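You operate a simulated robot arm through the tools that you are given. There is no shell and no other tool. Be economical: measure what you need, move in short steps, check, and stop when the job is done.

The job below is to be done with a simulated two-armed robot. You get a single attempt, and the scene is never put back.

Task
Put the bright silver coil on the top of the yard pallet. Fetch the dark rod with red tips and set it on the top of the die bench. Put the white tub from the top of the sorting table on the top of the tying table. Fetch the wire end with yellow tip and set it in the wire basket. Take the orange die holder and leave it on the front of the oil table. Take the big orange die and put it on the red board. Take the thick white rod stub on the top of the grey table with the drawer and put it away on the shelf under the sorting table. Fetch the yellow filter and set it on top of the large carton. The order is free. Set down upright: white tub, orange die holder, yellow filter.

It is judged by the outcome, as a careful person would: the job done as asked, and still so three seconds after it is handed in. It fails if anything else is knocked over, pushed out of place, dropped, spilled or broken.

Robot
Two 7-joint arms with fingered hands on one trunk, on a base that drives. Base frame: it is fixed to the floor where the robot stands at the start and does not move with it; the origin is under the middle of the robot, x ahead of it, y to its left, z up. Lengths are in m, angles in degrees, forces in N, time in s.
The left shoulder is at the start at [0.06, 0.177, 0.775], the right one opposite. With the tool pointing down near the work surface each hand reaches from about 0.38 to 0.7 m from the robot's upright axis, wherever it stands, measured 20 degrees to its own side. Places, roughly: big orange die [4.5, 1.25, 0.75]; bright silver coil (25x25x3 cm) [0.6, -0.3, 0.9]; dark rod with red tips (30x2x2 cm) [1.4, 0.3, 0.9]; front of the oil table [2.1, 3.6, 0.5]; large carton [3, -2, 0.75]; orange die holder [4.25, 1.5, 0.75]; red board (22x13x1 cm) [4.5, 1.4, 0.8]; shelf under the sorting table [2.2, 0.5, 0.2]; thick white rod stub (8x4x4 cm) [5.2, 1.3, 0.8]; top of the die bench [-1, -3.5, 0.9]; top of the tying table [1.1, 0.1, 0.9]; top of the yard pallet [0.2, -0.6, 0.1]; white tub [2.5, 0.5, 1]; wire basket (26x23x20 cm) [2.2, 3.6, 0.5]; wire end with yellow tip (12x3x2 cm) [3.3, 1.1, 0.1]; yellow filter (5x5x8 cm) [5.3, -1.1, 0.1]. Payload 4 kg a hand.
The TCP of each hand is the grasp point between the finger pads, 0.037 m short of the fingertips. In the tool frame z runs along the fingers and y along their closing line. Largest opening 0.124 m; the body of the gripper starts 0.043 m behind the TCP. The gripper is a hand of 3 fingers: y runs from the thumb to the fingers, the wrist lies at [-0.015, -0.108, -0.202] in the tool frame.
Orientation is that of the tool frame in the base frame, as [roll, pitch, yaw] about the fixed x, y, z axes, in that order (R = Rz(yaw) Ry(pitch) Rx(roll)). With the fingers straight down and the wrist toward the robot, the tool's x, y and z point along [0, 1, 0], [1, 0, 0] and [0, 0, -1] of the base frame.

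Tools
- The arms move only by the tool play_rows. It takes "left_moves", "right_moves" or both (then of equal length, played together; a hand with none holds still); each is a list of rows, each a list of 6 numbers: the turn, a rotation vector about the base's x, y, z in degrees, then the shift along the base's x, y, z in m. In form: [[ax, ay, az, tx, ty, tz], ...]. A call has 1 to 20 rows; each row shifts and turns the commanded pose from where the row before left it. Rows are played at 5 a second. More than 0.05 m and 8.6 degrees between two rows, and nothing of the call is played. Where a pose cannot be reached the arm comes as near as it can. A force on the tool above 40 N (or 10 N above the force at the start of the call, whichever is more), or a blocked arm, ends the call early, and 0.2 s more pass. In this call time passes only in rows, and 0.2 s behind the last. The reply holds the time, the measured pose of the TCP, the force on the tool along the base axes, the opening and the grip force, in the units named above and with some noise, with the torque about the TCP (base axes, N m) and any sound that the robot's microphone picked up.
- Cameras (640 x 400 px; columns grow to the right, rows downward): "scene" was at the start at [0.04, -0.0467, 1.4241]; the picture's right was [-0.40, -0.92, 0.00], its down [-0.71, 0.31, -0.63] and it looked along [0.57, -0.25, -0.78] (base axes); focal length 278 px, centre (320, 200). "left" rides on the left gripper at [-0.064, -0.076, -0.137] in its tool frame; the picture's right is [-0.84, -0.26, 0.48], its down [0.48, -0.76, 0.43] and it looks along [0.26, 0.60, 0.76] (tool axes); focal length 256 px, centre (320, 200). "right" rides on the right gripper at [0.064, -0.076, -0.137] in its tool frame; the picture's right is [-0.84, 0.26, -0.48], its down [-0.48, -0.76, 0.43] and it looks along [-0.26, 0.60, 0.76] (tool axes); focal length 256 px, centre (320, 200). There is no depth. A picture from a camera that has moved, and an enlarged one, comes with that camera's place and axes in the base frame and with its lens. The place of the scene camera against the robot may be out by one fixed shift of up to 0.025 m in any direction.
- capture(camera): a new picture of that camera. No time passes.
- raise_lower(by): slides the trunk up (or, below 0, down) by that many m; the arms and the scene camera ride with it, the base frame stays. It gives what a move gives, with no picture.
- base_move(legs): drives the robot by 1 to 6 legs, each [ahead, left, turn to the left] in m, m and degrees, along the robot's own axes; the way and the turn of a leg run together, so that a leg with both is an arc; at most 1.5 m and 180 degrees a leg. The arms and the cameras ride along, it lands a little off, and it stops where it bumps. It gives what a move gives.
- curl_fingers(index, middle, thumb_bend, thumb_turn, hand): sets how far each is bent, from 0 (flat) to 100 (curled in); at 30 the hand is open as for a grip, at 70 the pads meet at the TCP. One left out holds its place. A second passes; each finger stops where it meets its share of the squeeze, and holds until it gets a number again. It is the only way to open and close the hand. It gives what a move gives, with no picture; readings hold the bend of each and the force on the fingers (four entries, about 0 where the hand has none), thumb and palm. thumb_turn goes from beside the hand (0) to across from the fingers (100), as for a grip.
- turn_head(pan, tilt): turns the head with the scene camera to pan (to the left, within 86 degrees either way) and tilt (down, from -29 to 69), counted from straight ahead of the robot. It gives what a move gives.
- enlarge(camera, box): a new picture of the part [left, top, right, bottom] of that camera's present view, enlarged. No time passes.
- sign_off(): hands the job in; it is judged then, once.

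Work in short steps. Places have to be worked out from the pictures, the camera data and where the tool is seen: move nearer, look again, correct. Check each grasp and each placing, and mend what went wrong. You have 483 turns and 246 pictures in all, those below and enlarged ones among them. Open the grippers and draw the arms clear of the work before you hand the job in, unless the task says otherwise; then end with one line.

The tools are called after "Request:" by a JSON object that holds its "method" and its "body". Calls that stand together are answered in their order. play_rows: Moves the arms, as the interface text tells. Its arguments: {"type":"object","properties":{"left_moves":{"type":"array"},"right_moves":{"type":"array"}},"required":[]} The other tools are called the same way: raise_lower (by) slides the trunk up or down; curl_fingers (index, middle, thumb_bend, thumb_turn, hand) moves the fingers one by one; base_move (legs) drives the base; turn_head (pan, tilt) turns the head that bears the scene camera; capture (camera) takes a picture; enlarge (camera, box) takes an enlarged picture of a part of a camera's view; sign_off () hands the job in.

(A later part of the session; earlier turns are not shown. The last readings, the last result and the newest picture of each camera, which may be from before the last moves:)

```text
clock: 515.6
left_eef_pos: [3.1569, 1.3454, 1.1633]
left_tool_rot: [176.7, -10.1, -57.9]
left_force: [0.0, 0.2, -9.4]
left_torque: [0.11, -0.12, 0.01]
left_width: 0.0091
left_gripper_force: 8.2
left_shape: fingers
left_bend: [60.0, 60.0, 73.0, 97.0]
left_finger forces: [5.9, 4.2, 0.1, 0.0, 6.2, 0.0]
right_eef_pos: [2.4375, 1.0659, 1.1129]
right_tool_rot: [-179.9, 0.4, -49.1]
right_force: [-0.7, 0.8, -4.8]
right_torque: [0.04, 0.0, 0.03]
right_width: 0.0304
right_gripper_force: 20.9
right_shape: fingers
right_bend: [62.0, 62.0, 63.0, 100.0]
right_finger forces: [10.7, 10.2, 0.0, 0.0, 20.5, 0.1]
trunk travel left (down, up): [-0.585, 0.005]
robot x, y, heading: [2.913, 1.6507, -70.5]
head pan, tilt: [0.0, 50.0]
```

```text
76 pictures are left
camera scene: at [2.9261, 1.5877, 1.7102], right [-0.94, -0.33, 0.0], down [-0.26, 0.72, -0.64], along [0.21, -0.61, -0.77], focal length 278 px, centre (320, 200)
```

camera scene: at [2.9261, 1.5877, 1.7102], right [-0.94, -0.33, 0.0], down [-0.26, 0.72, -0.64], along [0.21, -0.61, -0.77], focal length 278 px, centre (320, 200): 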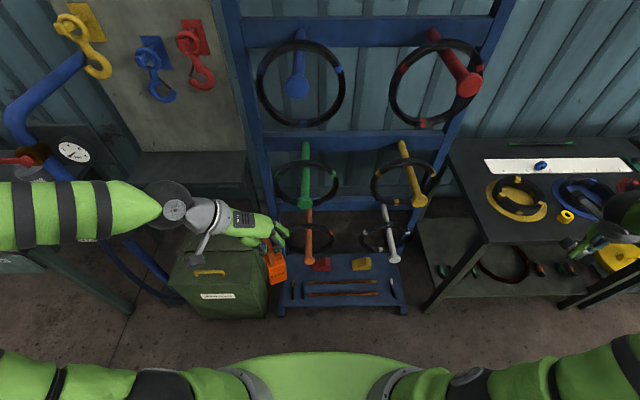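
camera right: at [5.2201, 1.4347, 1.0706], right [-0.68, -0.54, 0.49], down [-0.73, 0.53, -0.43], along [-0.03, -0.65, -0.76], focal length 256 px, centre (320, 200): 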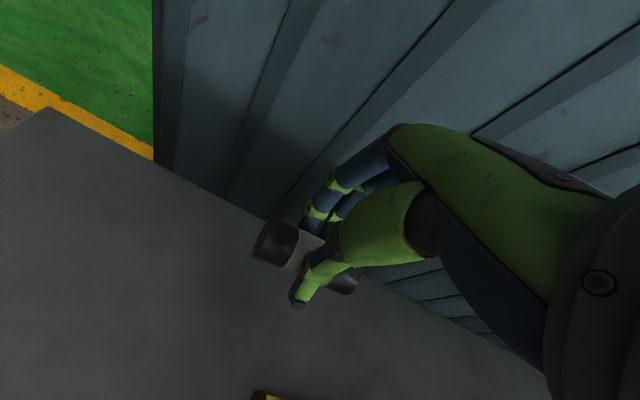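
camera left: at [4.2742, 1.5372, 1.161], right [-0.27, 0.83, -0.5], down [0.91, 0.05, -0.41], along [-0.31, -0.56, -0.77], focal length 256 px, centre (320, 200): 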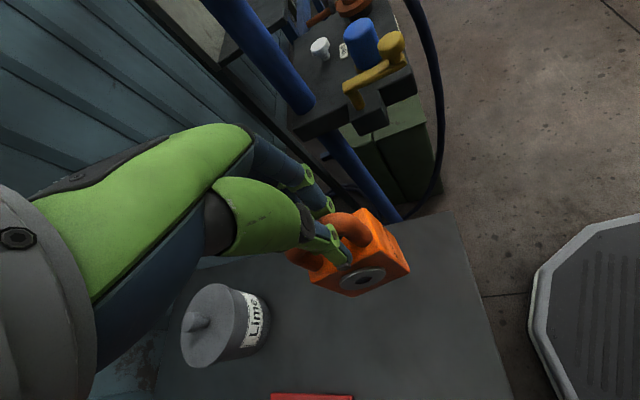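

The rack tray on the floor shows the wire ends. First put the stub on the shelf: do the right → down → in → forward loop here with the stub held.

Request:
{"method": "play_rows", "body": {"right_moves": [[0, 0, -4, -0.015, 0.041, 0], [0, 0, -4, -0.015, 0.041, 0], [0, 0, -4, -0.015, 0.041, 0], [0, 0, -4, -0.015, 0.041, 0], [0, 0, -4, -0.015, 0.041, 0], [0, 0, 0, 0, 0, -0.045], [0, 0, 0, 0, 0, -0.045], [0, 0, 0, 0.01, 0.004, -0.043], [0, 0, 0, 0.012, 0.004, -0.043], [0, 0, 0, 0.012, 0.004, -0.043], [0, 0, 0, 0.014, 0.005, -0.043], [0, 0, 0, 0.014, 0.005, -0.043], [0, 0, 0, 0.014, 0.005, -0.043], [0, 0, 0, 0.014, 0.005, -0.043], [0, 0, 0, 0.014, 0.005, -0.043], [0, 0, 0, 0.014, 0.005, -0.043], [0, 0, 0, 0.014, 0.005, -0.043], [0, 0, 0, 0.014, 0.005, -0.043]]}}

Request:
{"method": "play_rows", "body": {"right_moves": [[0, 0, 8, 0.013, -0.0378, 0], [0, 0, 8, 0.013, -0.0378, 0], [0, 0, 8, 0.013, -0.0378, 0], [0, 0, 8, 0.013, -0.0378, 0], [0, 0, 8, 0.013, -0.0378, 0], [0, 0, 8, 0.02, -0.0378, 0], [0, 0, 8, 0.02, -0.03, 0]]}}

Request:
{"method": "turn_head", "body": {"pan": -40, "tilt": 50}}

Request:
{"method": "capture", "body": {"camera": "scene"}}

```text
clock: 519.4
left_eef_pos: [3.1559, 1.3451, 1.1629]
left_tool_rot: [176.7, -10.1, -57.7]
left_force: [-0.1, -0.3, -10.9]
left_torque: [0.04, -0.12, -0.01]
left_width: 0.0094
left_gripper_force: 8.8
left_shape: fingers
left_bend: [60.0, 60.0, 73.0, 97.0]
left_finger forces: [6.1, 3.8, 0.0, 0.0, 6.4, 0.0]
right_eef_pos: [2.5203, 1.2878, 0.5567]
right_tool_rot: [-179.8, 1.0, -69.3]
right_force: [0.0, 1.0, -4.4]
right_torque: [0.01, 0.0, 0.0]
right_width: 0.0299
right_gripper_force: 20.3
right_shape: fingers
right_bend: [62.0, 62.0, 64.0, 100.0]
right_finger forces: [10.4, 9.9, 0.0, 0.0, 19.5, 0.0]
right hand out of reach, approached as far as the arm can: row 15, 16, 17, 18
trunk travel left (down, up): [-0.585, 0.005]
robot x, y, heading: [2.9067, 1.6504, -70.7]
head pan, tilt: [0.0, 50.0]
```

```text
clock: 521.0
left_eef_pos: [3.157, 1.3441, 1.1617]
left_tool_rot: [176.7, -10.1, -57.8]
left_force: [0.4, -1.2, -10.5]
left_torque: [0.05, -0.15, -0.06]
left_width: 0.0094
left_gripper_force: 8.1
left_shape: fingers
left_bend: [60.0, 60.0, 73.0, 97.0]
left_finger forces: [6.3, 3.6, 0.1, 0.0, 6.6, 0.1]
right_eef_pos: [2.686, 0.9956, 0.5589]
right_tool_rot: [-179.6, 2.2, -14.2]
right_force: [-0.6, 0.2, -4.4]
right_torque: [0.04, -0.01, 0.01]
right_width: 0.0294
right_gripper_force: 20.6
right_shape: fingers
right_bend: [62.0, 62.0, 64.0, 100.0]
right_finger forces: [10.5, 9.9, 0.0, 0.0, 19.6, 0.0]
right hand out of reach, approached as far as the arm can: row 4, 5, 6, 7
trunk travel left (down, up): [-0.585, 0.005]
robot x, y, heading: [2.9098, 1.6495, -70.4]
head pan, tilt: [0.0, 50.0]
```

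```text
clock: 522.1
left_eef_pos: [3.1573, 1.345, 1.1635]
left_tool_rot: [176.7, -10.1, -57.8]
left_force: [-0.9, 0.1, -10.1]
left_torque: [0.08, -0.11, -0.01]
left_width: 0.0093
left_gripper_force: 8.4
left_shape: fingers
left_bend: [59.0, 60.0, 73.0, 97.0]
left_finger forces: [5.9, 4.0, 0.1, 0.0, 6.5, 0.0]
right_eef_pos: [2.6863, 0.9957, 0.5586]
right_tool_rot: [-179.6, 2.0, -14.3]
right_force: [-0.2, 0.2, -4.6]
right_torque: [0.0, 0.0, -0.01]
right_width: 0.0296
right_gripper_force: 19.8
right_shape: fingers
right_bend: [62.0, 62.0, 64.0, 100.0]
right_finger forces: [10.4, 9.8, 0.0, 0.0, 19.6, 0.1]
trunk travel left (down, up): [-0.585, 0.005]
robot x, y, heading: [2.9088, 1.6493, -70.7]
head pan, tilt: [-40.0, 50.0]
```

```text
75 pictures are left
camera scene: at [2.8737, 1.5881, 1.7102], right [-0.94, 0.35, 0.0], down [0.27, 0.72, -0.64], along [-0.22, -0.6, -0.77], focal length 278 px, centre (320, 200)
```

scene: 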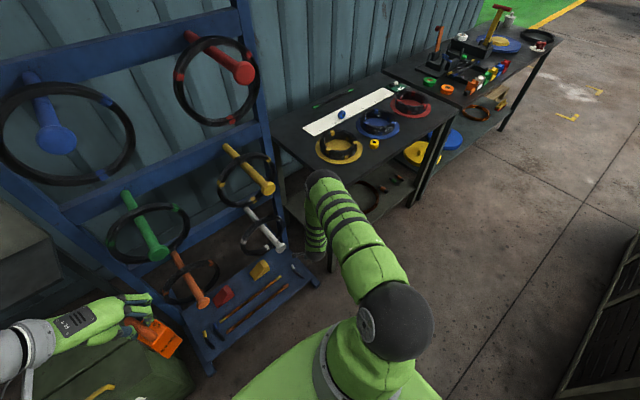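

The arm is low with the elbow forward. Rotate the hand to align the stub with the shelf edge and bring it a bit inward.

Request:
{"method": "play_rows", "body": {"right_moves": [[0, 0, 6, 0.012, 0.02, 0], [0, 0, 6, 0.012, 0.02, 0], [0, 0, 6, 0.01, 0.01, 0], [0, 0, 6, 0, 0, 0], [0, 0, 6, 0, 0, 0]]}}

Request:
{"method": "capture", "body": {"camera": "scene"}}

```text
clock: 523.3
left_eef_pos: [3.1546, 1.3443, 1.1624]
left_tool_rot: [176.7, -10.0, -57.9]
left_force: [0.1, -0.4, -10.7]
left_torque: [0.05, -0.15, -0.02]
left_width: 0.0094
left_gripper_force: 8.0
left_shape: fingers
left_bend: [59.0, 60.0, 73.0, 97.0]
left_finger forces: [6.1, 3.8, 0.0, 0.0, 6.4, 0.0]
right_eef_pos: [2.8456, 1.023, 0.5534]
right_tool_rot: [-179.3, 5.0, 7.6]
right_force: [-1.0, 0.4, -4.7]
right_torque: [-0.02, 0.02, 0.02]
right_width: 0.0291
right_gripper_force: 20.8
right_shape: fingers
right_bend: [62.0, 62.0, 64.0, 100.0]
right_finger forces: [10.8, 10.3, 0.0, 0.1, 20.4, 0.1]
right hand out of reach, approached as far as the arm can: row 1, 2, 3, 4, 5
trunk travel left (down, up): [-0.585, 0.005]
robot x, y, heading: [2.9132, 1.6482, -70.5]
head pan, tilt: [-40.0, 50.0]
```

```text
74 pictures are left
camera scene: at [2.8727, 1.588, 1.7102], right [-0.94, 0.35, 0.0], down [0.27, 0.72, -0.64], along [-0.22, -0.6, -0.77], focal length 278 px, centre (320, 200)
```

scene: 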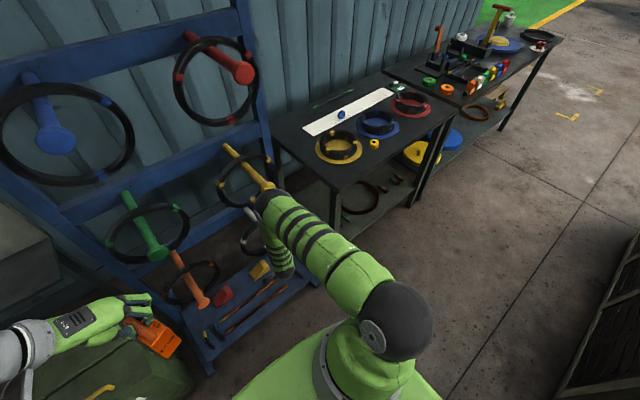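

The elbow is close to a rack peg and flipped inward. Back off a little, then redo the sequence from the right side at a slightly higher level.

Request:
{"method": "base_move", "body": {"legs": [[-0.15, 0, 0]]}}

Request:
{"method": "play_rows", "body": {"right_moves": [[0, 0, -8, -0.042, 0.01, 0.01], [0, 0, -8, -0.042, 0.01, 0.01], [0, 0, -8, -0.042, 0.01, 0.01], [0, 0, -8, -0.042, 0.01, 0.01], [0, 0, -8, -0.042, 0.01, 0.01], [0, 0, -8, -0.042, 0.01, 0.01], [0, 0, -8, -0.042, 0.01, 0.01], [0, 0, -8, -0.042, 0.01, 0.01], [0, 0, 0, -0.03, 0.03, 0], [0, 0, 0, -0.03, 0.03, 0], [0, 0, 0, -0.03, 0.03, 0]]}}

Request:
{"method": "capture", "body": {"camera": "scene"}}

```text
clock: 524.7
left_eef_pos: [3.1048, 1.4869, 1.1639]
left_tool_rot: [176.7, -10.2, -58.0]
left_force: [0.8, 0.9, -9.3]
left_torque: [0.07, -0.15, -0.01]
left_width: 0.0099
left_gripper_force: 8.0
left_shape: fingers
left_bend: [60.0, 60.0, 73.0, 96.0]
left_finger forces: [5.6, 3.2, 0.1, 0.1, 6.3, 0.0]
right_eef_pos: [2.7945, 1.1655, 0.5543]
right_tool_rot: [-179.3, 5.0, 7.4]
right_force: [0.9, 0.8, -4.0]
right_torque: [0.06, -0.03, 0.02]
right_width: 0.0296
right_gripper_force: 20.3
right_shape: fingers
right_bend: [62.0, 62.0, 64.0, 100.0]
right_finger forces: [10.9, 10.4, 0.0, 0.0, 20.4, 0.0]
trunk travel left (down, up): [-0.585, 0.005]
robot x, y, heading: [2.86, 1.7934, -70.4]
head pan, tilt: [-40.0, 50.0]
```

```text
clock: 527.1
left_eef_pos: [3.1056, 1.4856, 1.1623]
left_tool_rot: [176.8, -10.1, -57.8]
left_force: [-1.2, 0.3, -10.2]
left_torque: [0.04, -0.12, -0.02]
left_width: 0.0105
left_gripper_force: 7.9
left_shape: fingers
left_bend: [59.0, 60.0, 73.0, 96.0]
left_finger forces: [6.3, 3.1, 0.0, 0.0, 6.6, 0.1]
right_eef_pos: [2.3682, 1.3325, 0.6335]
right_tool_rot: [-179.2, 4.8, -56.5]
right_force: [0.0, -0.2, -5.0]
right_torque: [0.02, 0.04, -0.01]
right_width: 0.0292
right_gripper_force: 20.3
right_shape: fingers
right_bend: [62.0, 62.0, 64.0, 100.0]
right_finger forces: [10.4, 10.0, 0.1, 0.0, 19.6, 0.1]
trunk travel left (down, up): [-0.585, 0.005]
robot x, y, heading: [2.8598, 1.7879, -70.5]
head pan, tilt: [-40.0, 50.0]
```

```text
73 pictures are left
camera scene: at [2.823, 1.7297, 1.7102], right [-0.94, 0.35, 0.0], down [0.27, 0.72, -0.64], along [-0.23, -0.6, -0.77], focal length 278 px, centre (320, 200)
```

scene: 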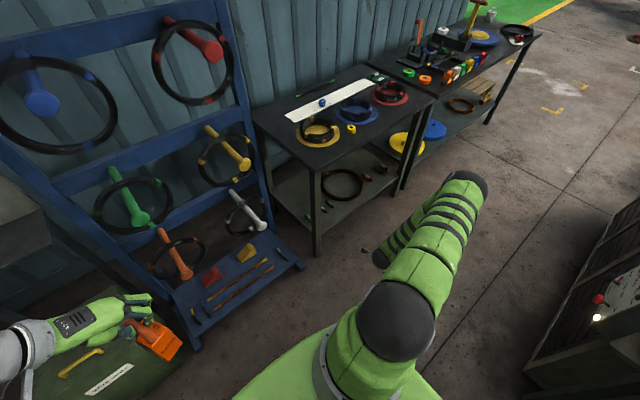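

Elbow is on the right now. Forward, then slide inward.

Request:
{"method": "play_rows", "body": {"right_moves": [[0, 0, 8, 0.013, -0.0378, 0], [0, 0, 8, 0.013, -0.0378, 0], [0, 0, 8, 0.013, -0.0378, 0], [0, 0, 8, 0.013, -0.0378, 0], [0, 0, 8, 0.013, -0.0378, 0], [0, 0, 6, 0.02, 0.007, 0], [0, 0, 6, 0.03, 0.01, 0], [0, 0, 6, 0.035, 0.012, 0], [0, 0, 6, 0.035, 0.012, 0]]}}

Request:
{"method": "capture", "body": {"camera": "scene"}}

```text
clock: 529.1
left_eef_pos: [3.1054, 1.4849, 1.1624]
left_tool_rot: [176.8, -10.1, -58.0]
left_force: [0.9, 0.0, -10.6]
left_torque: [0.03, -0.12, -0.02]
left_width: 0.0108
left_gripper_force: 7.9
left_shape: fingers
left_bend: [59.0, 60.0, 73.0, 96.0]
left_finger forces: [6.4, 3.0, 0.0, 0.0, 6.5, 0.0]
right_eef_pos: [2.5282, 1.183, 0.6498]
right_tool_rot: [-179.3, 5.1, 7.6]
right_force: [0.2, 0.0, -4.2]
right_torque: [-0.01, -0.01, 0.01]
right_width: 0.0292
right_gripper_force: 19.8
right_shape: fingers
right_bend: [62.0, 62.0, 64.0, 100.0]
right_finger forces: [10.6, 9.8, 0.0, 0.0, 19.3, 0.1]
right hand out of reach, approached as far as the arm can: row 3
trunk travel left (down, up): [-0.585, 0.005]
robot x, y, heading: [2.8597, 1.7905, -70.5]
head pan, tilt: [-40.0, 50.0]
```

```text
72 pictures are left
camera scene: at [2.8242, 1.7287, 1.7103], right [-0.94, 0.35, 0.0], down [0.27, 0.72, -0.64], along [-0.23, -0.6, -0.77], focal length 278 px, centre (320, 200)
```

scene: 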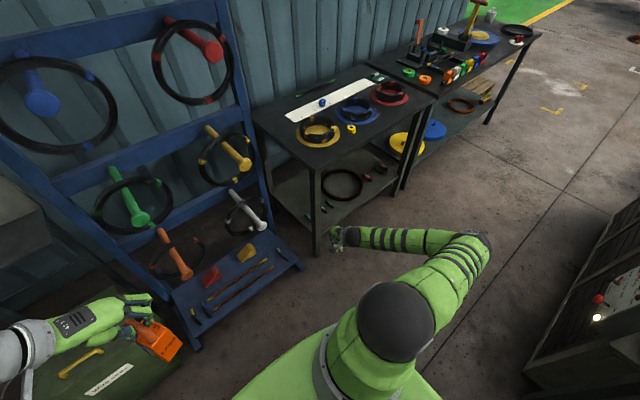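

Elbow outside with the stub low. Before lowering the trunk at the shelf, raise the left hand (holder) so it will stay above table height.

Request:
{"method": "play_rows", "body": {"left_moves": [[0, 0, 0, 0, 0, 0.045], [0, 0, 0, 0, 0, 0.045], [0, 0, 0, 0, 0, 0.045], [0, 0, 0, 0, 0, 0.045], [0, 0, 0, 0, 0, 0.045], [0, 0, 0, 0, 0, 0.045], [0, 0, 0, 0, 0, 0.045]], "right_moves": [[0, 0, 0, 0.0134, -0.0377, 0], [0, 0, 4, 0.0134, -0.0377, 0], [0, 0, 4, 0, 0, 0], [0, 0, 4, 0, 0, 0], [0, 0, 0, 0, 0, 0], [0, 0, 0, 0, 0, 0], [0, 0, 0, 0, 0, 0]]}}

Request:
{"method": "turn_head", "body": {"pan": 0, "tilt": 40}}

Request:
{"method": "capture", "body": {"camera": "scene"}}

```text
clock: 530.7
left_eef_pos: [3.1065, 1.4843, 1.4778]
left_tool_rot: [176.7, -10.1, -57.9]
left_force: [-0.7, -0.9, -10.6]
left_torque: [0.05, -0.13, -0.02]
left_width: 0.0112
left_gripper_force: 7.5
left_shape: fingers
left_bend: [59.0, 60.0, 73.0, 96.0]
left_finger forces: [6.4, 2.8, 0.0, 0.1, 6.4, 0.0]
right_eef_pos: [2.555, 1.107, 0.6499]
right_tool_rot: [-179.4, 5.0, 19.4]
right_force: [-0.5, -0.2, -4.4]
right_torque: [0.02, -0.04, -0.01]
right_width: 0.0292
right_gripper_force: 19.8
right_shape: fingers
right_bend: [62.0, 62.0, 64.0, 100.0]
right_finger forces: [10.4, 9.6, 0.0, 0.1, 19.3, 0.0]
trunk travel left (down, up): [-0.585, 0.005]
robot x, y, heading: [2.8633, 1.7879, -70.5]
head pan, tilt: [-40.0, 50.0]
```

```text
clock: 531.7
left_eef_pos: [3.1064, 1.485, 1.4782]
left_tool_rot: [176.7, -10.1, -57.9]
left_force: [-0.2, 0.2, -10.5]
left_torque: [0.06, -0.16, 0.0]
left_width: 0.0114
left_gripper_force: 8.3
left_shape: fingers
left_bend: [59.0, 60.0, 73.0, 96.0]
left_finger forces: [6.9, 2.8, 0.0, 0.0, 6.7, 0.0]
right_eef_pos: [2.5543, 1.1077, 0.6497]
right_tool_rot: [-179.3, 4.9, 19.4]
right_force: [-0.2, 0.0, -3.7]
right_torque: [0.02, 0.01, -0.01]
right_width: 0.0294
right_gripper_force: 19.9
right_shape: fingers
right_bend: [62.0, 62.0, 64.0, 100.0]
right_finger forces: [10.3, 9.8, 0.0, 0.1, 19.2, 0.0]
trunk travel left (down, up): [-0.585, 0.005]
robot x, y, heading: [2.8598, 1.7903, -70.8]
head pan, tilt: [0.0, 40.0]
```

```text
71 pictures are left
camera scene: at [2.879, 1.7207, 1.7244], right [-0.94, -0.33, 0.0], down [-0.21, 0.61, -0.77], along [0.25, -0.72, -0.64], focal length 278 px, centre (320, 200)
```

scene: 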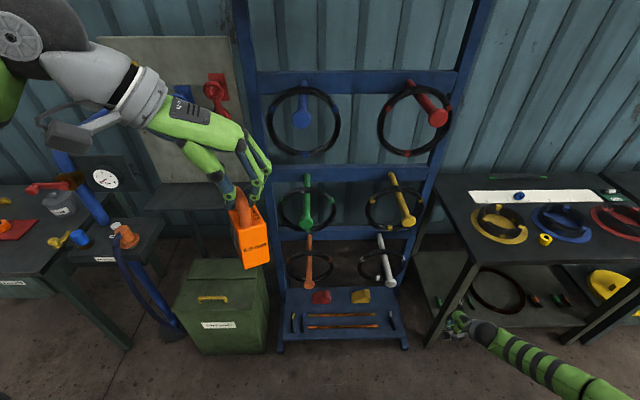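

Now strafe right in front of the sorting table, then lower the trunk while still outside the table.

Request:
{"method": "base_move", "body": {"legs": [[0, -0.72, 0]]}}

Request:
{"method": "raise_lower", "body": {"by": -0.37}}

Request:
{"method": "capture", "body": {"camera": "right"}}

Request:
{"method": "capture", "body": {"camera": "scene"}}

```text
clock: 535.7
left_eef_pos: [2.4258, 1.2446, 1.4775]
left_tool_rot: [176.8, -10.0, -57.8]
left_force: [-0.3, -0.5, -10.2]
left_torque: [0.02, -0.19, -0.02]
left_width: 0.0114
left_gripper_force: 7.8
left_shape: fingers
left_bend: [59.0, 60.0, 73.0, 96.0]
left_finger forces: [6.8, 2.8, 0.0, 0.0, 6.4, 0.0]
right_eef_pos: [1.8755, 0.8647, 0.6488]
right_tool_rot: [-179.3, 5.1, 19.5]
right_force: [-0.3, -0.6, -4.3]
right_torque: [0.02, 0.02, -0.01]
right_width: 0.0294
right_gripper_force: 20.2
right_shape: fingers
right_bend: [62.0, 62.0, 64.0, 100.0]
right_finger forces: [10.3, 9.7, 0.0, 0.1, 19.3, 0.1]
trunk travel left (down, up): [-0.585, 0.005]
robot x, y, heading: [2.1846, 1.5502, -70.4]
head pan, tilt: [0.0, 40.0]
```

```text
clock: 539.2
left_eef_pos: [2.4271, 1.2455, 1.1082]
left_tool_rot: [176.8, -10.1, -57.8]
left_force: [0.5, 0.1, -10.1]
left_torque: [0.04, -0.15, 0.03]
left_width: 0.0115
left_gripper_force: 8.2
left_shape: fingers
left_bend: [59.0, 60.0, 73.0, 96.0]
left_finger forces: [6.7, 2.7, 0.0, 0.0, 6.6, 0.0]
right_eef_pos: [1.8757, 0.8654, 0.2792]
right_tool_rot: [-179.2, 5.0, 19.6]
right_force: [0.2, 0.1, -3.9]
right_torque: [0.0, 0.01, -0.01]
right_width: 0.0292
right_gripper_force: 19.9
right_shape: fingers
right_bend: [62.0, 62.0, 64.0, 100.0]
right_finger forces: [10.5, 9.7, 0.1, 0.1, 19.2, 0.0]
trunk travel left (down, up): [-0.215, 0.375]
robot x, y, heading: [2.1799, 1.5473, -70.1]
head pan, tilt: [0.0, 40.0]
```

```text
70 pictures are left
camera right: at [1.9212, 0.9608, 0.4109], right [-0.66, -0.51, 0.55], down [-0.75, 0.55, -0.38], along [-0.11, -0.66, -0.74], focal length 256 px, centre (320, 200)
```

right: 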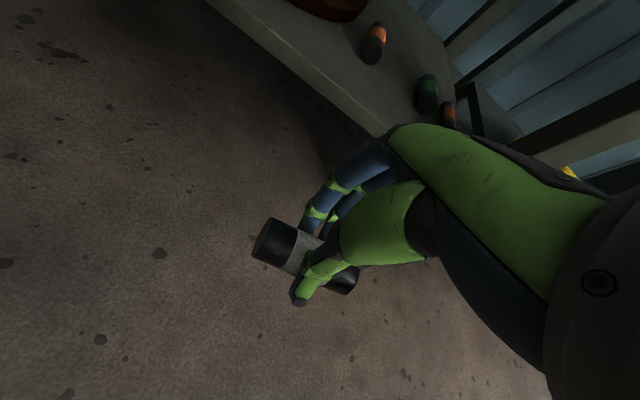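

```text
69 pictures are left
camera scene: at [2.1991, 1.4801, 1.3544], right [-0.94, -0.33, 0.0], down [-0.22, 0.61, -0.77], along [0.26, -0.72, -0.64], focal length 278 px, centre (320, 200)
```

scene: 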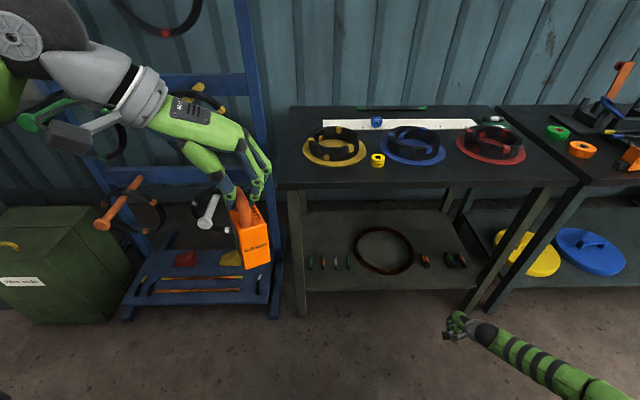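

Shelf top ≈ 0.22, front edge through (1.98, 0.643), with a free strip ~11 cm deep in front of the stubs. Raise 3 cm, drive 0.295 ahead, check.

Request:
{"method": "raise_lower", "body": {"by": 0.03}}

Request:
{"method": "base_move", "body": {"legs": [[0.295, 0, 0]]}}

Request:
{"method": "capture", "body": {"camera": "right"}}

Request:
{"method": "capture", "body": {"camera": "scene"}}

```text
clock: 540.0
left_eef_pos: [2.426, 1.2446, 1.1378]
left_tool_rot: [176.8, -10.2, -57.8]
left_force: [-0.5, -0.1, -10.5]
left_torque: [0.03, -0.16, -0.02]
left_width: 0.0116
left_gripper_force: 8.4
left_shape: fingers
left_bend: [59.0, 60.0, 73.0, 96.0]
left_finger forces: [7.0, 2.8, 0.0, 0.1, 6.6, 0.0]
right_eef_pos: [1.8754, 0.8661, 0.3079]
right_tool_rot: [-179.1, 5.0, 19.5]
right_force: [0.4, 0.4, -4.0]
right_torque: [-0.02, 0.01, 0.04]
right_width: 0.0294
right_gripper_force: 19.7
right_shape: fingers
right_bend: [62.0, 62.0, 64.0, 100.0]
right_finger forces: [10.5, 9.7, 0.1, 0.0, 19.2, 0.0]
trunk travel left (down, up): [-0.245, 0.345]
robot x, y, heading: [2.177, 1.5504, -70.3]
head pan, tilt: [0.0, 40.0]
```

```text
clock: 542.0
left_eef_pos: [2.5266, 0.9666, 1.1402]
left_tool_rot: [176.7, -10.1, -57.8]
left_force: [-1.0, -1.5, -9.9]
left_torque: [0.0, -0.11, 0.0]
left_width: 0.0119
left_gripper_force: 8.4
left_shape: fingers
left_bend: [59.0, 60.0, 73.0, 96.0]
left_finger forces: [7.3, 3.2, 0.0, 0.0, 6.6, 0.0]
right_eef_pos: [1.9744, 0.5874, 0.3092]
right_tool_rot: [-179.2, 5.0, 19.7]
right_force: [0.0, -0.4, -4.5]
right_torque: [0.0, 0.0, -0.02]
right_width: 0.0293
right_gripper_force: 20.4
right_shape: fingers
right_bend: [62.0, 62.0, 64.0, 100.0]
right_finger forces: [11.4, 9.8, 0.0, 0.0, 20.4, 0.0]
trunk travel left (down, up): [-0.245, 0.345]
robot x, y, heading: [2.2784, 1.2676, -70.7]
head pan, tilt: [0.0, 40.0]
```

```text
68 pictures are left
camera right: at [2.0203, 0.6825, 0.4408], right [-0.66, -0.51, 0.55], down [-0.75, 0.55, -0.38], along [-0.1, -0.66, -0.74], focal length 256 px, centre (320, 200)
```

right: 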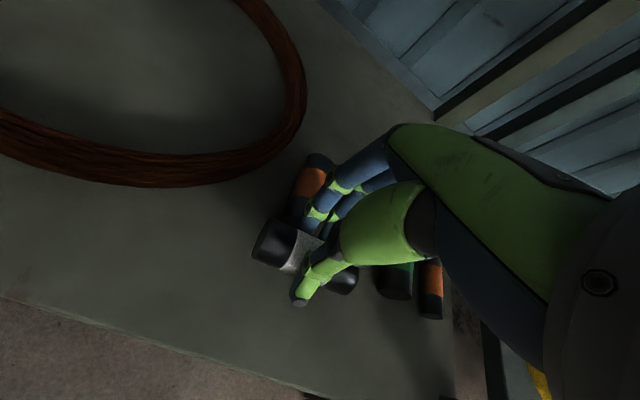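

```text
67 pictures are left
camera scene: at [2.2979, 1.2018, 1.3844], right [-0.94, -0.34, 0.0], down [-0.22, 0.61, -0.77], along [0.26, -0.72, -0.64], focal length 278 px, centre (320, 200)
```

scene: 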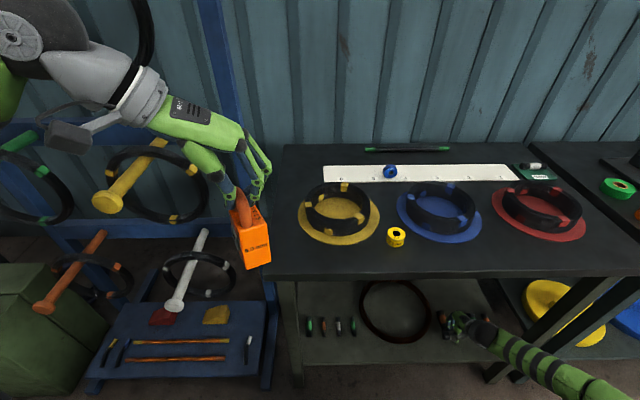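

Slightly too close to the orange stub behind; back 1.2 cm, then lower to the shelf.

Request:
{"method": "play_rows", "body": {"right_moves": [[0, 0, 0, -0.004, 0.011, -0.015], [0, 0, 0, 0, 0, -0.01], [0, 0, 0, 0, 0, -0.006], [0, 0, 0, 0, 0, -0.005]]}}

```text
clock: 542.8
left_eef_pos: [2.5267, 0.9674, 1.137]
left_tool_rot: [176.9, -10.2, -57.8]
left_force: [-0.1, -0.9, -10.1]
left_torque: [0.0, -0.15, 0.01]
left_width: 0.0117
left_gripper_force: 8.3
left_shape: fingers
left_bend: [59.0, 60.0, 73.0, 96.0]
left_finger forces: [6.9, 2.8, 0.0, 0.0, 6.2, 0.0]
right_eef_pos: [1.9715, 0.5966, 0.2888]
right_tool_rot: [-179.9, 5.1, 19.6]
right_force: [-1.5, 9.8, 27.6]
right_torque: [0.24, 0.02, -0.03]
right_width: 0.0313
right_gripper_force: 27.5
right_shape: fingers
right_bend: [63.0, 63.0, 62.0, 100.0]
right_finger forces: [10.8, 9.1, 0.0, 0.1, 35.8, 0.0]
trunk travel left (down, up): [-0.245, 0.345]
robot x, y, heading: [2.2777, 1.2698, -70.5]
head pan, tilt: [0.0, 40.0]
stopped in row 3 (right hand): the force on the tool passed its limit at 43 N (the readings are from after the stop); the commanded pose is now the measured one
```

Contact with the shelf. Ease up 3 mm, then open.

Request:
{"method": "play_rows", "body": {"right_moves": [[0, 0, 0, 0, 0, 0.004]]}}

Request:
{"method": "curl_fingers", "body": {"hand": "right", "index": 54, "middle": 54, "thumb_bend": 54}}

Request:
{"method": "capture", "body": {"camera": "right"}}

```text
clock: 543.2
left_eef_pos: [2.5269, 0.9684, 1.1373]
left_tool_rot: [176.8, -10.1, -57.7]
left_force: [0.3, 0.2, -10.3]
left_torque: [0.01, -0.16, -0.03]
left_width: 0.012
left_gripper_force: 7.8
left_shape: fingers
left_bend: [59.0, 60.0, 73.0, 96.0]
left_finger forces: [7.0, 2.9, 0.0, 0.0, 6.5, 0.0]
right_eef_pos: [1.9716, 0.595, 0.2905]
right_tool_rot: [-179.6, 5.1, 19.6]
right_force: [-1.5, 2.1, 12.8]
right_torque: [0.03, 0.01, 0.01]
right_width: 0.0311
right_gripper_force: 24.8
right_shape: fingers
right_bend: [63.0, 63.0, 62.0, 100.0]
right_finger forces: [10.5, 10.8, 0.1, 0.0, 27.1, 0.1]
trunk travel left (down, up): [-0.245, 0.345]
robot x, y, heading: [2.2803, 1.2716, -70.6]
head pan, tilt: [0.0, 40.0]
```

```text
clock: 544.2
left_eef_pos: [2.5251, 0.9672, 1.1379]
left_tool_rot: [176.7, -9.9, -57.9]
left_force: [-0.4, 0.2, -10.9]
left_torque: [0.03, -0.16, -0.03]
left_width: 0.0118
left_gripper_force: 8.2
left_shape: fingers
left_bend: [59.0, 60.0, 73.0, 96.0]
left_finger forces: [7.1, 2.7, 0.1, 0.0, 6.7, 0.1]
right_eef_pos: [1.9706, 0.5965, 0.2894]
right_tool_rot: [-179.6, 5.0, 19.7]
right_force: [0.4, 1.6, 0.2]
right_torque: [0.03, 0.02, 0.0]
right_width: 0.0479
right_gripper_force: 0.6
right_shape: fingers
right_bend: [55.0, 54.0, 54.0, 100.0]
right_finger forces: [1.5, 0.0, 0.0, 0.1, 0.1, 0.1]
trunk travel left (down, up): [-0.245, 0.345]
robot x, y, heading: [2.2786, 1.2702, -70.3]
head pan, tilt: [0.0, 40.0]
```

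```text
66 pictures are left
camera right: at [2.0163, 0.692, 0.4203], right [-0.66, -0.51, 0.55], down [-0.75, 0.54, -0.39], along [-0.1, -0.67, -0.74], focal length 256 px, centre (320, 200)
```

right: 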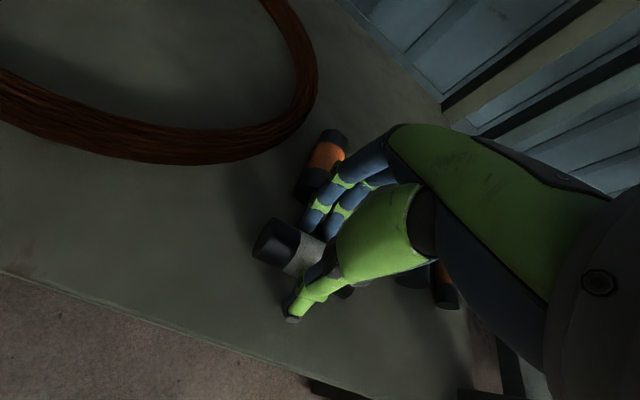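

Released. Raise with the trunk and check.

Request:
{"method": "raise_lower", "body": {"by": 0.1}}

Request:
{"method": "capture", "body": {"camera": "right"}}

```text
clock: 545.5
left_eef_pos: [2.526, 0.9664, 1.2369]
left_tool_rot: [176.7, -10.1, -57.8]
left_force: [0.2, 0.0, -10.6]
left_torque: [0.05, -0.11, 0.0]
left_width: 0.0116
left_gripper_force: 7.7
left_shape: fingers
left_bend: [59.0, 60.0, 73.0, 96.0]
left_finger forces: [7.1, 2.8, 0.1, 0.0, 6.5, 0.0]
right_eef_pos: [1.9709, 0.5974, 0.3897]
right_tool_rot: [-179.6, 5.1, 19.6]
right_force: [-0.1, -0.1, 0.8]
right_torque: [0.02, -0.03, 0.0]
right_width: 0.0497
right_gripper_force: 0.1
right_shape: fingers
right_bend: [54.0, 54.0, 54.0, 100.0]
right_finger forces: [0.1, 0.1, 0.0, 0.0, 0.0, 0.0]
trunk travel left (down, up): [-0.345, 0.245]
robot x, y, heading: [2.277, 1.2701, -70.6]
head pan, tilt: [0.0, 40.0]
```

```text
65 pictures are left
camera right: at [2.0162, 0.6919, 0.5202], right [-0.66, -0.51, 0.55], down [-0.75, 0.54, -0.38], along [-0.1, -0.67, -0.74], focal length 256 px, centre (320, 200)
```

right: 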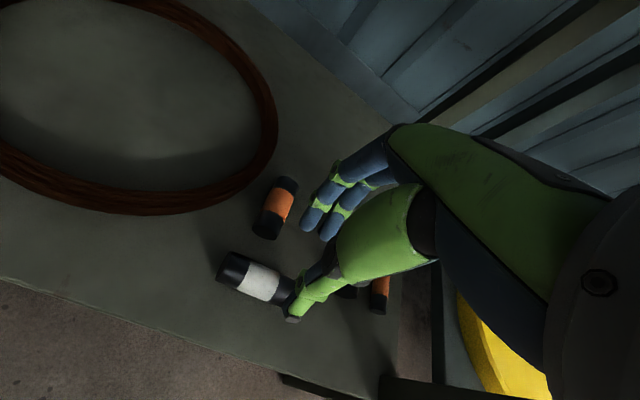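

The white-banded stub lies on the shelf. Now look at the floor tray for the wire end with yellow tip.

Request:
{"method": "enlarge", "body": {"camera": "scene", "box": [80, 280, 290, 400]}}

```text
3.05 times, centred on (185, 340) of scene
camera zoom: at [2.298, 1.2021, 1.4843], right [-0.94, -0.33, 0.0], down [-0.22, 0.61, -0.77], along [0.26, -0.72, -0.64], focal length 847 px, centre (731, -227)
```

zoom: 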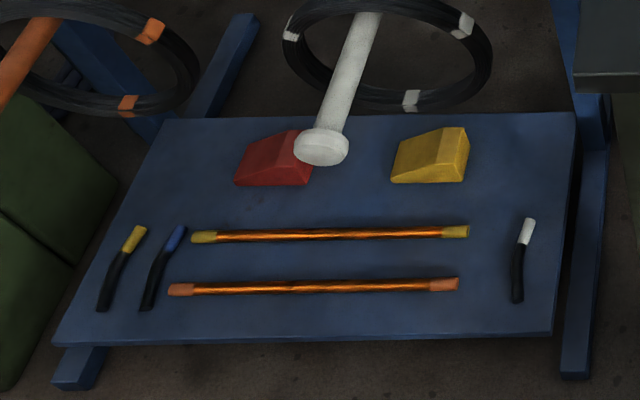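

Next deliver the holder first. Back out of the table, strafe into the open aisle, and raise the right hand for safe travel.

Request:
{"method": "base_move", "body": {"legs": [[-0.2, 0, 0], [0, 1.1, 0]]}}

Request:
{"method": "raise_lower", "body": {"by": 0.24}}

Request:
{"method": "play_rows", "body": {"right_moves": [[0, 0, 0, 0, 0, 0.045], [0, 0, 0, 0, 0, 0.045], [0, 0, 0, 0, 0, 0.045], [0, 0, 0, 0, 0, 0.045], [0, 0, 0, 0, 0, 0.045], [0, 0, 0, 0, 0, 0.045], [0, 0, 0, 0, 0, 0.045], [0, 0, 0, 0, 0, 0.045], [0, 0, 0, 0, 0, 0.045], [0, 0, 0, 0, 0, 0.045], [0, 0, 0, 0, 0, 0.045]]}}

Request:
{"method": "base_move", "body": {"legs": [[-0.05, 0.35, 0], [0, 0, 110]]}}

Request:
{"method": "turn_head", "body": {"pan": 75, "tilt": 25}}

Request:
{"method": "capture", "body": {"camera": "scene"}}

```text
clock: 552.3
left_eef_pos: [3.4948, 1.5181, 1.2375]
left_tool_rot: [176.7, -10.1, -58.3]
left_force: [0.3, 0.4, -10.4]
left_torque: [0.04, -0.14, -0.03]
left_width: 0.0122
left_gripper_force: 7.9
left_shape: fingers
left_bend: [59.0, 60.0, 73.0, 96.0]
left_finger forces: [7.5, 2.5, 0.0, 0.1, 6.5, 0.0]
right_eef_pos: [2.9369, 1.1503, 0.3896]
right_tool_rot: [-179.7, 5.1, 19.1]
right_force: [-0.1, -0.2, 0.5]
right_torque: [0.01, 0.0, -0.02]
right_width: 0.0497
right_gripper_force: 0.1
right_shape: fingers
right_bend: [54.0, 54.0, 54.0, 100.0]
right_finger forces: [0.0, 0.0, 0.0, 0.1, 0.1, 0.0]
trunk travel left (down, up): [-0.345, 0.245]
robot x, y, heading: [3.248, 1.8217, -70.9]
head pan, tilt: [0.0, 40.0]
```

```text
clock: 554.8
left_eef_pos: [3.4939, 1.5169, 1.4762]
left_tool_rot: [176.7, -10.0, -58.2]
left_force: [-0.6, -0.2, -10.2]
left_torque: [0.05, -0.17, -0.02]
left_width: 0.0123
left_gripper_force: 8.1
left_shape: fingers
left_bend: [59.0, 60.0, 73.0, 96.0]
left_finger forces: [7.3, 2.5, 0.1, 0.0, 6.5, 0.0]
right_eef_pos: [2.9371, 1.1492, 0.6296]
right_tool_rot: [-179.6, 5.0, 19.3]
right_force: [-0.1, -0.3, 0.0]
right_torque: [0.04, -0.03, -0.02]
right_width: 0.0493
right_gripper_force: 0.0
right_shape: fingers
right_bend: [54.0, 54.0, 54.0, 100.0]
right_finger forces: [0.1, 0.0, 0.1, 0.0, 0.0, 0.0]
trunk travel left (down, up): [-0.585, 0.005]
robot x, y, heading: [3.2483, 1.8204, -70.8]
head pan, tilt: [0.0, 40.0]
```

```text
clock: 557.2
left_eef_pos: [3.4941, 1.5178, 1.4778]
left_tool_rot: [176.8, -10.0, -58.3]
left_force: [-0.7, -0.6, -10.9]
left_torque: [0.04, -0.15, -0.01]
left_width: 0.0123
left_gripper_force: 8.7
left_shape: fingers
left_bend: [59.0, 60.0, 73.0, 96.0]
left_finger forces: [7.4, 2.4, 0.0, 0.0, 6.5, 0.0]
right_eef_pos: [2.9372, 1.1522, 1.124]
right_tool_rot: [-179.6, 5.2, 19.2]
right_force: [-0.4, 0.3, 0.3]
right_torque: [0.04, 0.0, 0.02]
right_width: 0.0493
right_gripper_force: 0.0
right_shape: fingers
right_bend: [54.0, 54.0, 54.0, 100.0]
right_finger forces: [0.0, 0.0, 0.0, 0.1, 0.0, 0.1]
trunk travel left (down, up): [-0.585, 0.005]
robot x, y, heading: [3.2497, 1.8223, -71.0]
head pan, tilt: [0.0, 40.0]
```

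```text
clock: 561.9
left_eef_pos: [3.9509, 1.9947, 1.4785]
left_tool_rot: [176.7, -10.2, -5.1]
left_force: [0.0, -1.0, 0.2]
left_torque: [0.0, -0.02, -0.02]
left_width: 0.0001
left_gripper_force: 0.0
left_shape: fingers
left_bend: [62.0, 62.0, 75.0, 97.0]
left_finger forces: [0.1, 0.0, 0.0, 0.0, 0.0, 0.0]
right_eef_pos: [3.8989, 1.3227, 1.1249]
right_tool_rot: [-179.2, 5.7, 71.2]
right_force: [-13.2, -0.9, 7.4]
right_torque: [-0.14, -0.53, -0.34]
right_width: 0.0497
right_gripper_force: 7.5
right_shape: fingers
right_bend: [54.0, 58.0, 54.0, 100.0]
right_finger forces: [0.0, 14.7, 0.0, 0.0, 0.0, 0.0]
trunk travel left (down, up): [-0.585, 0.005]
robot x, y, heading: [3.563, 1.9828, -17.7]
head pan, tilt: [0.0, 40.0]
stopped in leg 2: the force on the tool passed its limit at 124 N (the readings are from after the stop); the commanded pose is now the measured one
```

```text
clock: 563.4
left_eef_pos: [3.9488, 1.9958, 1.4777]
left_tool_rot: [176.8, -10.1, -5.1]
left_force: [0.2, -0.3, 0.7]
left_torque: [-0.01, 0.02, -0.02]
left_width: 0.0002
left_gripper_force: 0.1
left_shape: fingers
left_bend: [62.0, 62.0, 75.0, 97.0]
left_finger forces: [0.0, 0.0, 0.0, 0.0, 0.1, 0.0]
right_eef_pos: [3.9006, 1.3222, 1.1243]
right_tool_rot: [-179.4, 5.5, 71.3]
right_force: [-20.4, -3.9, 11.1]
right_torque: [-0.2, -0.84, -0.78]
right_width: 0.0499
right_gripper_force: 11.5
right_shape: fingers
right_bend: [54.0, 59.0, 54.0, 100.0]
right_finger forces: [0.0, 22.7, 0.0, 0.1, 0.0, 0.0]
trunk travel left (down, up): [-0.585, 0.005]
robot x, y, heading: [3.5607, 1.9878, -17.9]
head pan, tilt: [75.0, 25.0]
```

```text
63 pictures are left
camera scene: at [3.5795, 2.0542, 1.7478], right [0.84, -0.54, 0.0], down [-0.23, -0.36, -0.91], along [0.49, 0.76, -0.42], focal length 278 px, centre (320, 200)
```

scene: 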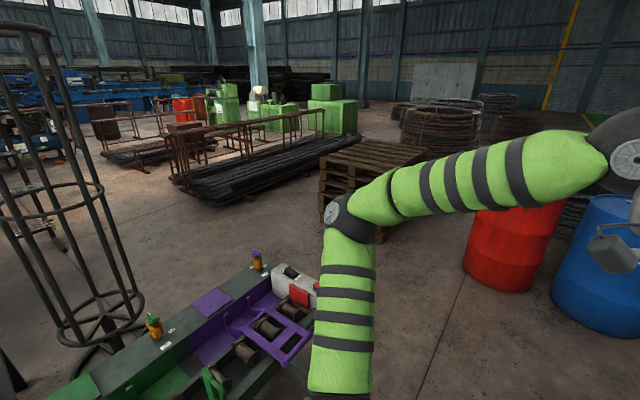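

The right hand struck the pipe and the holder was shaken loose. I turn back to release the pressure and look for the holder on the floor.

Request:
{"method": "base_move", "body": {"legs": [[0, 0, -12]]}}

Request:
{"method": "turn_head", "body": {"pan": 15, "tilt": 55}}

Request:
{"method": "capture", "body": {"camera": "scene"}}

```text
clock: 564.6
left_eef_pos: [3.9459, 1.9115, 1.4781]
left_tool_rot: [176.8, -10.1, -17.2]
left_force: [-0.3, -0.7, 0.4]
left_torque: [0.0, 0.0, 0.02]
left_width: 0.0
left_gripper_force: 0.0
left_shape: fingers
left_bend: [62.0, 62.0, 75.0, 97.0]
left_finger forces: [0.0, 0.1, 0.0, 0.0, 0.0, 0.1]
right_eef_pos: [3.7582, 1.2653, 1.1232]
right_tool_rot: [-179.2, 5.5, 59.2]
right_force: [0.3, -0.9, 0.3]
right_torque: [0.0, 0.0, 0.01]
right_width: 0.0498
right_gripper_force: 0.0
right_shape: fingers
right_bend: [54.0, 54.0, 54.0, 100.0]
right_finger forces: [0.0, 0.1, 0.0, 0.0, 0.1, 0.0]
trunk travel left (down, up): [-0.585, 0.005]
robot x, y, heading: [3.5641, 1.9789, -29.9]
head pan, tilt: [75.0, 25.0]
```

```text
clock: 565.9
left_eef_pos: [3.9461, 1.9122, 1.4775]
left_tool_rot: [176.8, -10.1, -17.2]
left_force: [-0.4, 0.2, 0.1]
left_torque: [0.03, -0.01, -0.01]
left_width: 0.0
left_gripper_force: 0.1
left_shape: fingers
left_bend: [62.0, 62.0, 75.0, 97.0]
left_finger forces: [0.1, 0.1, 0.0, 0.1, 0.0, 0.1]
right_eef_pos: [3.7577, 1.2659, 1.123]
right_tool_rot: [-179.1, 5.5, 59.3]
right_force: [0.3, 0.0, -0.5]
right_torque: [0.0, 0.01, 0.0]
right_width: 0.0496
right_gripper_force: 0.0
right_shape: fingers
right_bend: [54.0, 54.0, 54.0, 100.0]
right_finger forces: [0.0, 0.0, 0.0, 0.0, 0.1, 0.1]
trunk travel left (down, up): [-0.585, 0.005]
robot x, y, heading: [3.5603, 1.9832, -29.7]
head pan, tilt: [15.0, 55.0]
```

```text
62 pictures are left
camera scene: at [3.605, 1.9638, 1.7038], right [-0.26, -0.97, 0.0], down [-0.79, 0.21, -0.57], along [0.55, -0.15, -0.82], focal length 278 px, centre (320, 200)
```

scene: 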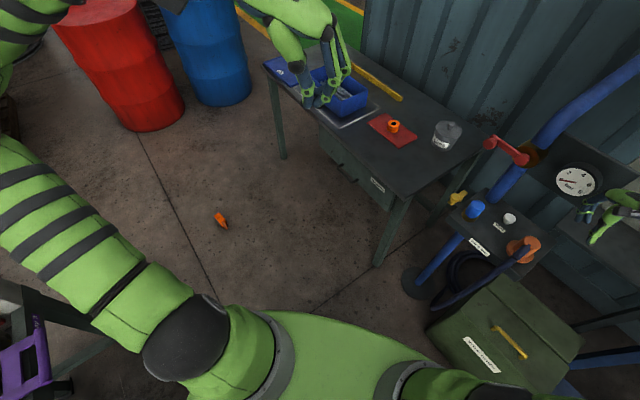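

The holder lies on the open floor at about (4.76, 2.38). Enlarge to see its orientation.

Request:
{"method": "enlarge", "body": {"camera": "scene", "box": [180, 185, 260, 250]}}

```text
6.15 times, centred on (220, 218) of scene
camera zoom: at [3.605, 1.9638, 1.7038], right [-0.26, -0.97, 0.0], down [-0.79, 0.21, -0.57], along [0.55, -0.15, -0.82], focal length 1710 px, centre (935, 92)
```

zoom: 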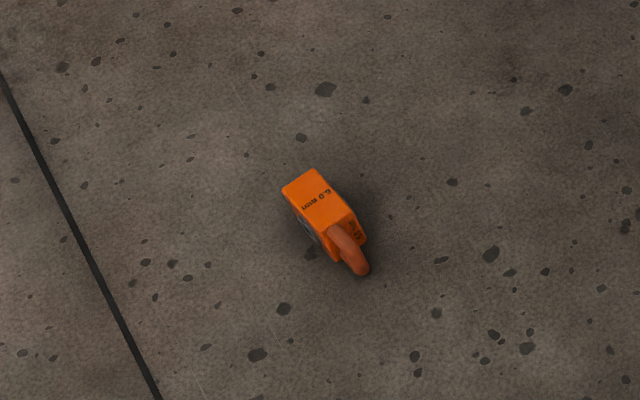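

It lies on its side, handle toward -x at (4.66, 2.34). Standing north of it facing -71°, my right hand can pinch the handle so that it swings upright when lifted. Drive around it.

Request:
{"method": "base_move", "body": {"legs": [[0, 0, -41.3], [0.01, 0.25, 0], [-0.118, 0.517, 0], [-0.285, 0.31, 0], [-0.136, 0.588, 0]]}}

Request:
{"method": "turn_head", "body": {"pan": -30, "tilt": 50}}

Request:
{"method": "capture", "body": {"camera": "scene"}}

```text
clock: 577.5
left_eef_pos: [5.2033, 2.7185, 1.4769]
left_tool_rot: [176.8, -10.0, -58.4]
left_force: [-0.3, -0.6, 0.8]
left_torque: [0.0, -0.02, -0.01]
left_width: 0.0
left_gripper_force: 0.1
left_shape: fingers
left_bend: [62.0, 62.0, 75.0, 97.0]
left_finger forces: [0.0, 0.0, 0.1, 0.0, 0.0, 0.1]
right_eef_pos: [4.6368, 2.3557, 1.1243]
right_tool_rot: [-179.2, 5.7, 18.2]
right_force: [-0.5, 0.1, -0.1]
right_torque: [0.04, 0.0, 0.03]
right_width: 0.0497
right_gripper_force: 0.0
right_shape: fingers
right_bend: [54.0, 54.0, 54.0, 100.0]
right_finger forces: [0.0, 0.0, 0.0, 0.1, 0.0, 0.1]
trunk travel left (down, up): [-0.585, 0.005]
robot x, y, heading: [4.957, 3.0265, -70.9]
head pan, tilt: [15.0, 55.0]
```

```text
clock: 578.6
left_eef_pos: [5.2036, 2.7188, 1.4773]
left_tool_rot: [176.7, -10.0, -58.3]
left_force: [-0.7, 0.1, -0.1]
left_torque: [-0.02, -0.02, 0.02]
left_width: 0.0
left_gripper_force: 0.1
left_shape: fingers
left_bend: [62.0, 62.0, 75.0, 97.0]
left_finger forces: [0.0, 0.0, 0.0, 0.0, 0.1, 0.0]
right_eef_pos: [4.6365, 2.3559, 1.1239]
right_tool_rot: [-179.2, 5.5, 18.3]
right_force: [-0.9, 0.1, -0.3]
right_torque: [0.0, 0.04, -0.02]
right_width: 0.0497
right_gripper_force: 0.1
right_shape: fingers
right_bend: [54.0, 54.0, 54.0, 100.0]
right_finger forces: [0.0, 0.0, 0.1, 0.0, 0.1, 0.1]
trunk travel left (down, up): [-0.585, 0.005]
robot x, y, heading: [4.9588, 3.0287, -71.2]
head pan, tilt: [-30.0, 50.0]
```

```text
60 pictures are left
camera scene: at [4.9359, 2.9618, 1.7103], right [-0.98, 0.19, 0.0], down [0.15, 0.75, -0.64], along [-0.12, -0.63, -0.77], focal length 278 px, centre (320, 200)
```

scene: 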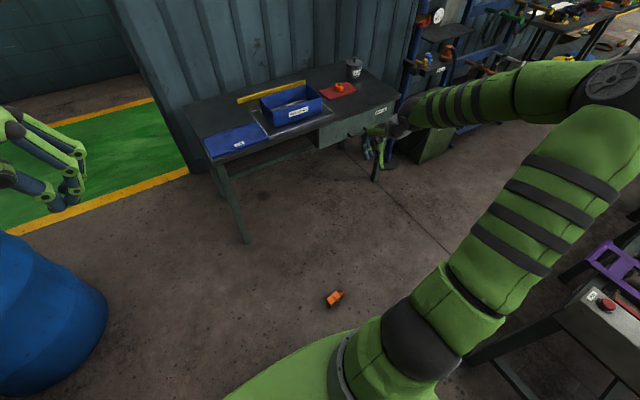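

Lower the right hand straight down (retracing), then look with the wrist camera.

Request:
{"method": "play_rows", "body": {"right_moves": [[0, 0, 0, 0, 0, -0.045], [0, 0, 0, 0, 0, -0.045], [0, 0, 0, 0, 0, -0.045], [0, 0, 0, 0, 0, -0.045], [0, 0, 0, 0, 0, -0.045], [0, 0, 0, 0, 0, -0.045], [0, 0, 0, 0, 0, -0.045], [0, 0, 0, 0, 0, -0.045], [0, 0, 0, 0, 0, -0.045], [0, 0, 0, 0, 0, -0.045], [0, 0, 0, 0, 0, -0.04]]}}

Request:
{"method": "raise_lower", "body": {"by": -0.3}}

Request:
{"method": "capture", "body": {"camera": "right"}}

```text
clock: 581.0
left_eef_pos: [5.2025, 2.7184, 1.4777]
left_tool_rot: [176.8, -10.1, -58.4]
left_force: [-0.8, 0.5, -0.1]
left_torque: [0.03, -0.02, -0.04]
left_width: 0.0002
left_gripper_force: 0.0
left_shape: fingers
left_bend: [62.0, 62.0, 75.0, 97.0]
left_finger forces: [0.0, 0.0, 0.0, 0.1, 0.1, 0.0]
right_eef_pos: [4.6357, 2.3548, 0.6333]
right_tool_rot: [-179.2, 5.6, 18.3]
right_force: [-0.2, -1.1, 0.4]
right_torque: [0.0, -0.01, -0.03]
right_width: 0.0498
right_gripper_force: 0.1
right_shape: fingers
right_bend: [54.0, 54.0, 54.0, 100.0]
right_finger forces: [0.0, 0.0, 0.0, 0.0, 0.1, 0.0]
trunk travel left (down, up): [-0.585, 0.005]
robot x, y, heading: [4.9582, 3.025, -71.1]
head pan, tilt: [-30.0, 50.0]
```

```text
clock: 584.0
left_eef_pos: [5.2038, 2.7207, 1.1775]
left_tool_rot: [176.8, -10.0, -58.4]
left_force: [0.7, 0.2, 0.0]
left_torque: [0.01, 0.0, 0.0]
left_width: 0.0002
left_gripper_force: 0.0
left_shape: fingers
left_bend: [62.0, 62.0, 75.0, 97.0]
left_finger forces: [0.0, 0.1, 0.0, 0.0, 0.0, 0.0]
right_eef_pos: [4.6352, 2.3556, 0.3347]
right_tool_rot: [-179.2, 5.6, 18.4]
right_force: [0.5, 0.0, -0.1]
right_torque: [0.03, 0.04, -0.03]
right_width: 0.0498
right_gripper_force: 0.0
right_shape: fingers
right_bend: [54.0, 54.0, 54.0, 100.0]
right_finger forces: [0.0, 0.1, 0.0, 0.1, 0.0, 0.0]
trunk travel left (down, up): [-0.285, 0.305]
robot x, y, heading: [4.9569, 3.0226, -71.1]
head pan, tilt: [-30.0, 50.0]
```

```text
59 pictures are left
camera right: at [4.6846, 2.45, 0.4657], right [-0.67, -0.5, 0.56], down [-0.74, 0.56, -0.38], along [-0.13, -0.66, -0.74], focal length 256 px, centre (320, 200)
```

right: 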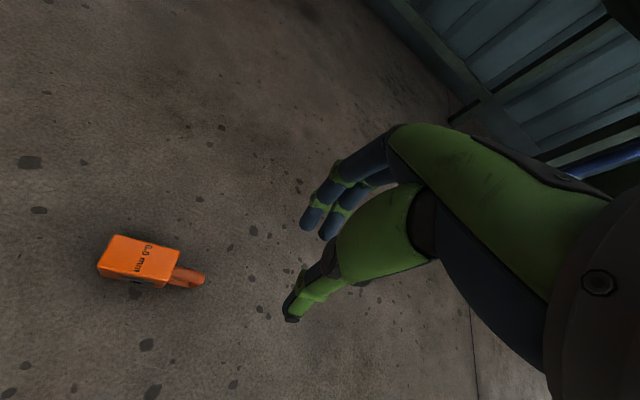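

Handle apex ≈ (4.665, 2.357), its plane at ~205°. Align the hand across it and lower.

Request:
{"method": "play_rows", "body": {"right_moves": [[1.7, -5.3, 0, 0.015, 0.001, 0], [0, 0, 6.5, 0.014, 0.001, 0]]}}

Request:
{"method": "raise_lower", "body": {"by": -0.19}}

Request:
{"method": "capture", "body": {"camera": "right"}}

```text
clock: 584.6
left_eef_pos: [5.204, 2.7183, 1.179]
left_tool_rot: [176.7, -10.0, -58.3]
left_force: [-1.2, 0.6, -0.1]
left_torque: [-0.01, 0.01, -0.04]
left_width: 0.0
left_gripper_force: 0.1
left_shape: fingers
left_bend: [62.0, 62.0, 75.0, 97.0]
left_finger forces: [0.0, 0.0, 0.0, 0.0, 0.0, 0.0]
right_eef_pos: [4.6646, 2.3573, 0.3343]
right_tool_rot: [-179.3, 0.0, 24.9]
right_force: [-0.3, 0.9, -0.5]
right_torque: [0.0, -0.02, 0.02]
right_width: 0.05
right_gripper_force: 0.0
right_shape: fingers
right_bend: [54.0, 54.0, 54.0, 100.0]
right_finger forces: [0.0, 0.1, 0.1, 0.0, 0.0, 0.1]
trunk travel left (down, up): [-0.285, 0.305]
robot x, y, heading: [4.9567, 3.025, -71.0]
head pan, tilt: [-30.0, 50.0]
```

```text
clock: 586.7
left_eef_pos: [5.2058, 2.7191, 0.9876]
left_tool_rot: [176.6, -10.1, -58.4]
left_force: [0.5, 0.2, 0.0]
left_torque: [0.01, 0.01, 0.03]
left_width: 0.0
left_gripper_force: 0.0
left_shape: fingers
left_bend: [62.0, 62.0, 75.0, 97.0]
left_finger forces: [0.0, 0.0, 0.0, 0.0, 0.0, 0.0]
right_eef_pos: [4.6647, 2.359, 0.1449]
right_tool_rot: [-179.2, -0.1, 24.7]
right_force: [0.0, -0.4, -0.6]
right_torque: [-0.01, -0.01, -0.04]
right_width: 0.0498
right_gripper_force: 0.1
right_shape: fingers
right_bend: [54.0, 54.0, 54.0, 100.0]
right_finger forces: [0.1, 0.1, 0.0, 0.0, 0.0, 0.0]
trunk travel left (down, up): [-0.095, 0.495]
robot x, y, heading: [4.9565, 3.0241, -71.2]
head pan, tilt: [-30.0, 50.0]
```

```text
58 pictures are left
camera right: at [4.6908, 2.4516, 0.2826], right [-0.65, -0.59, 0.48], down [-0.76, 0.49, -0.42], along [0.01, -0.64, -0.77], focal length 256 px, centre (320, 200)
```

right: 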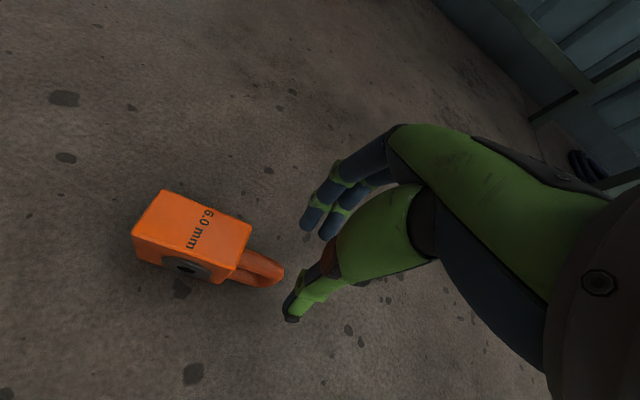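

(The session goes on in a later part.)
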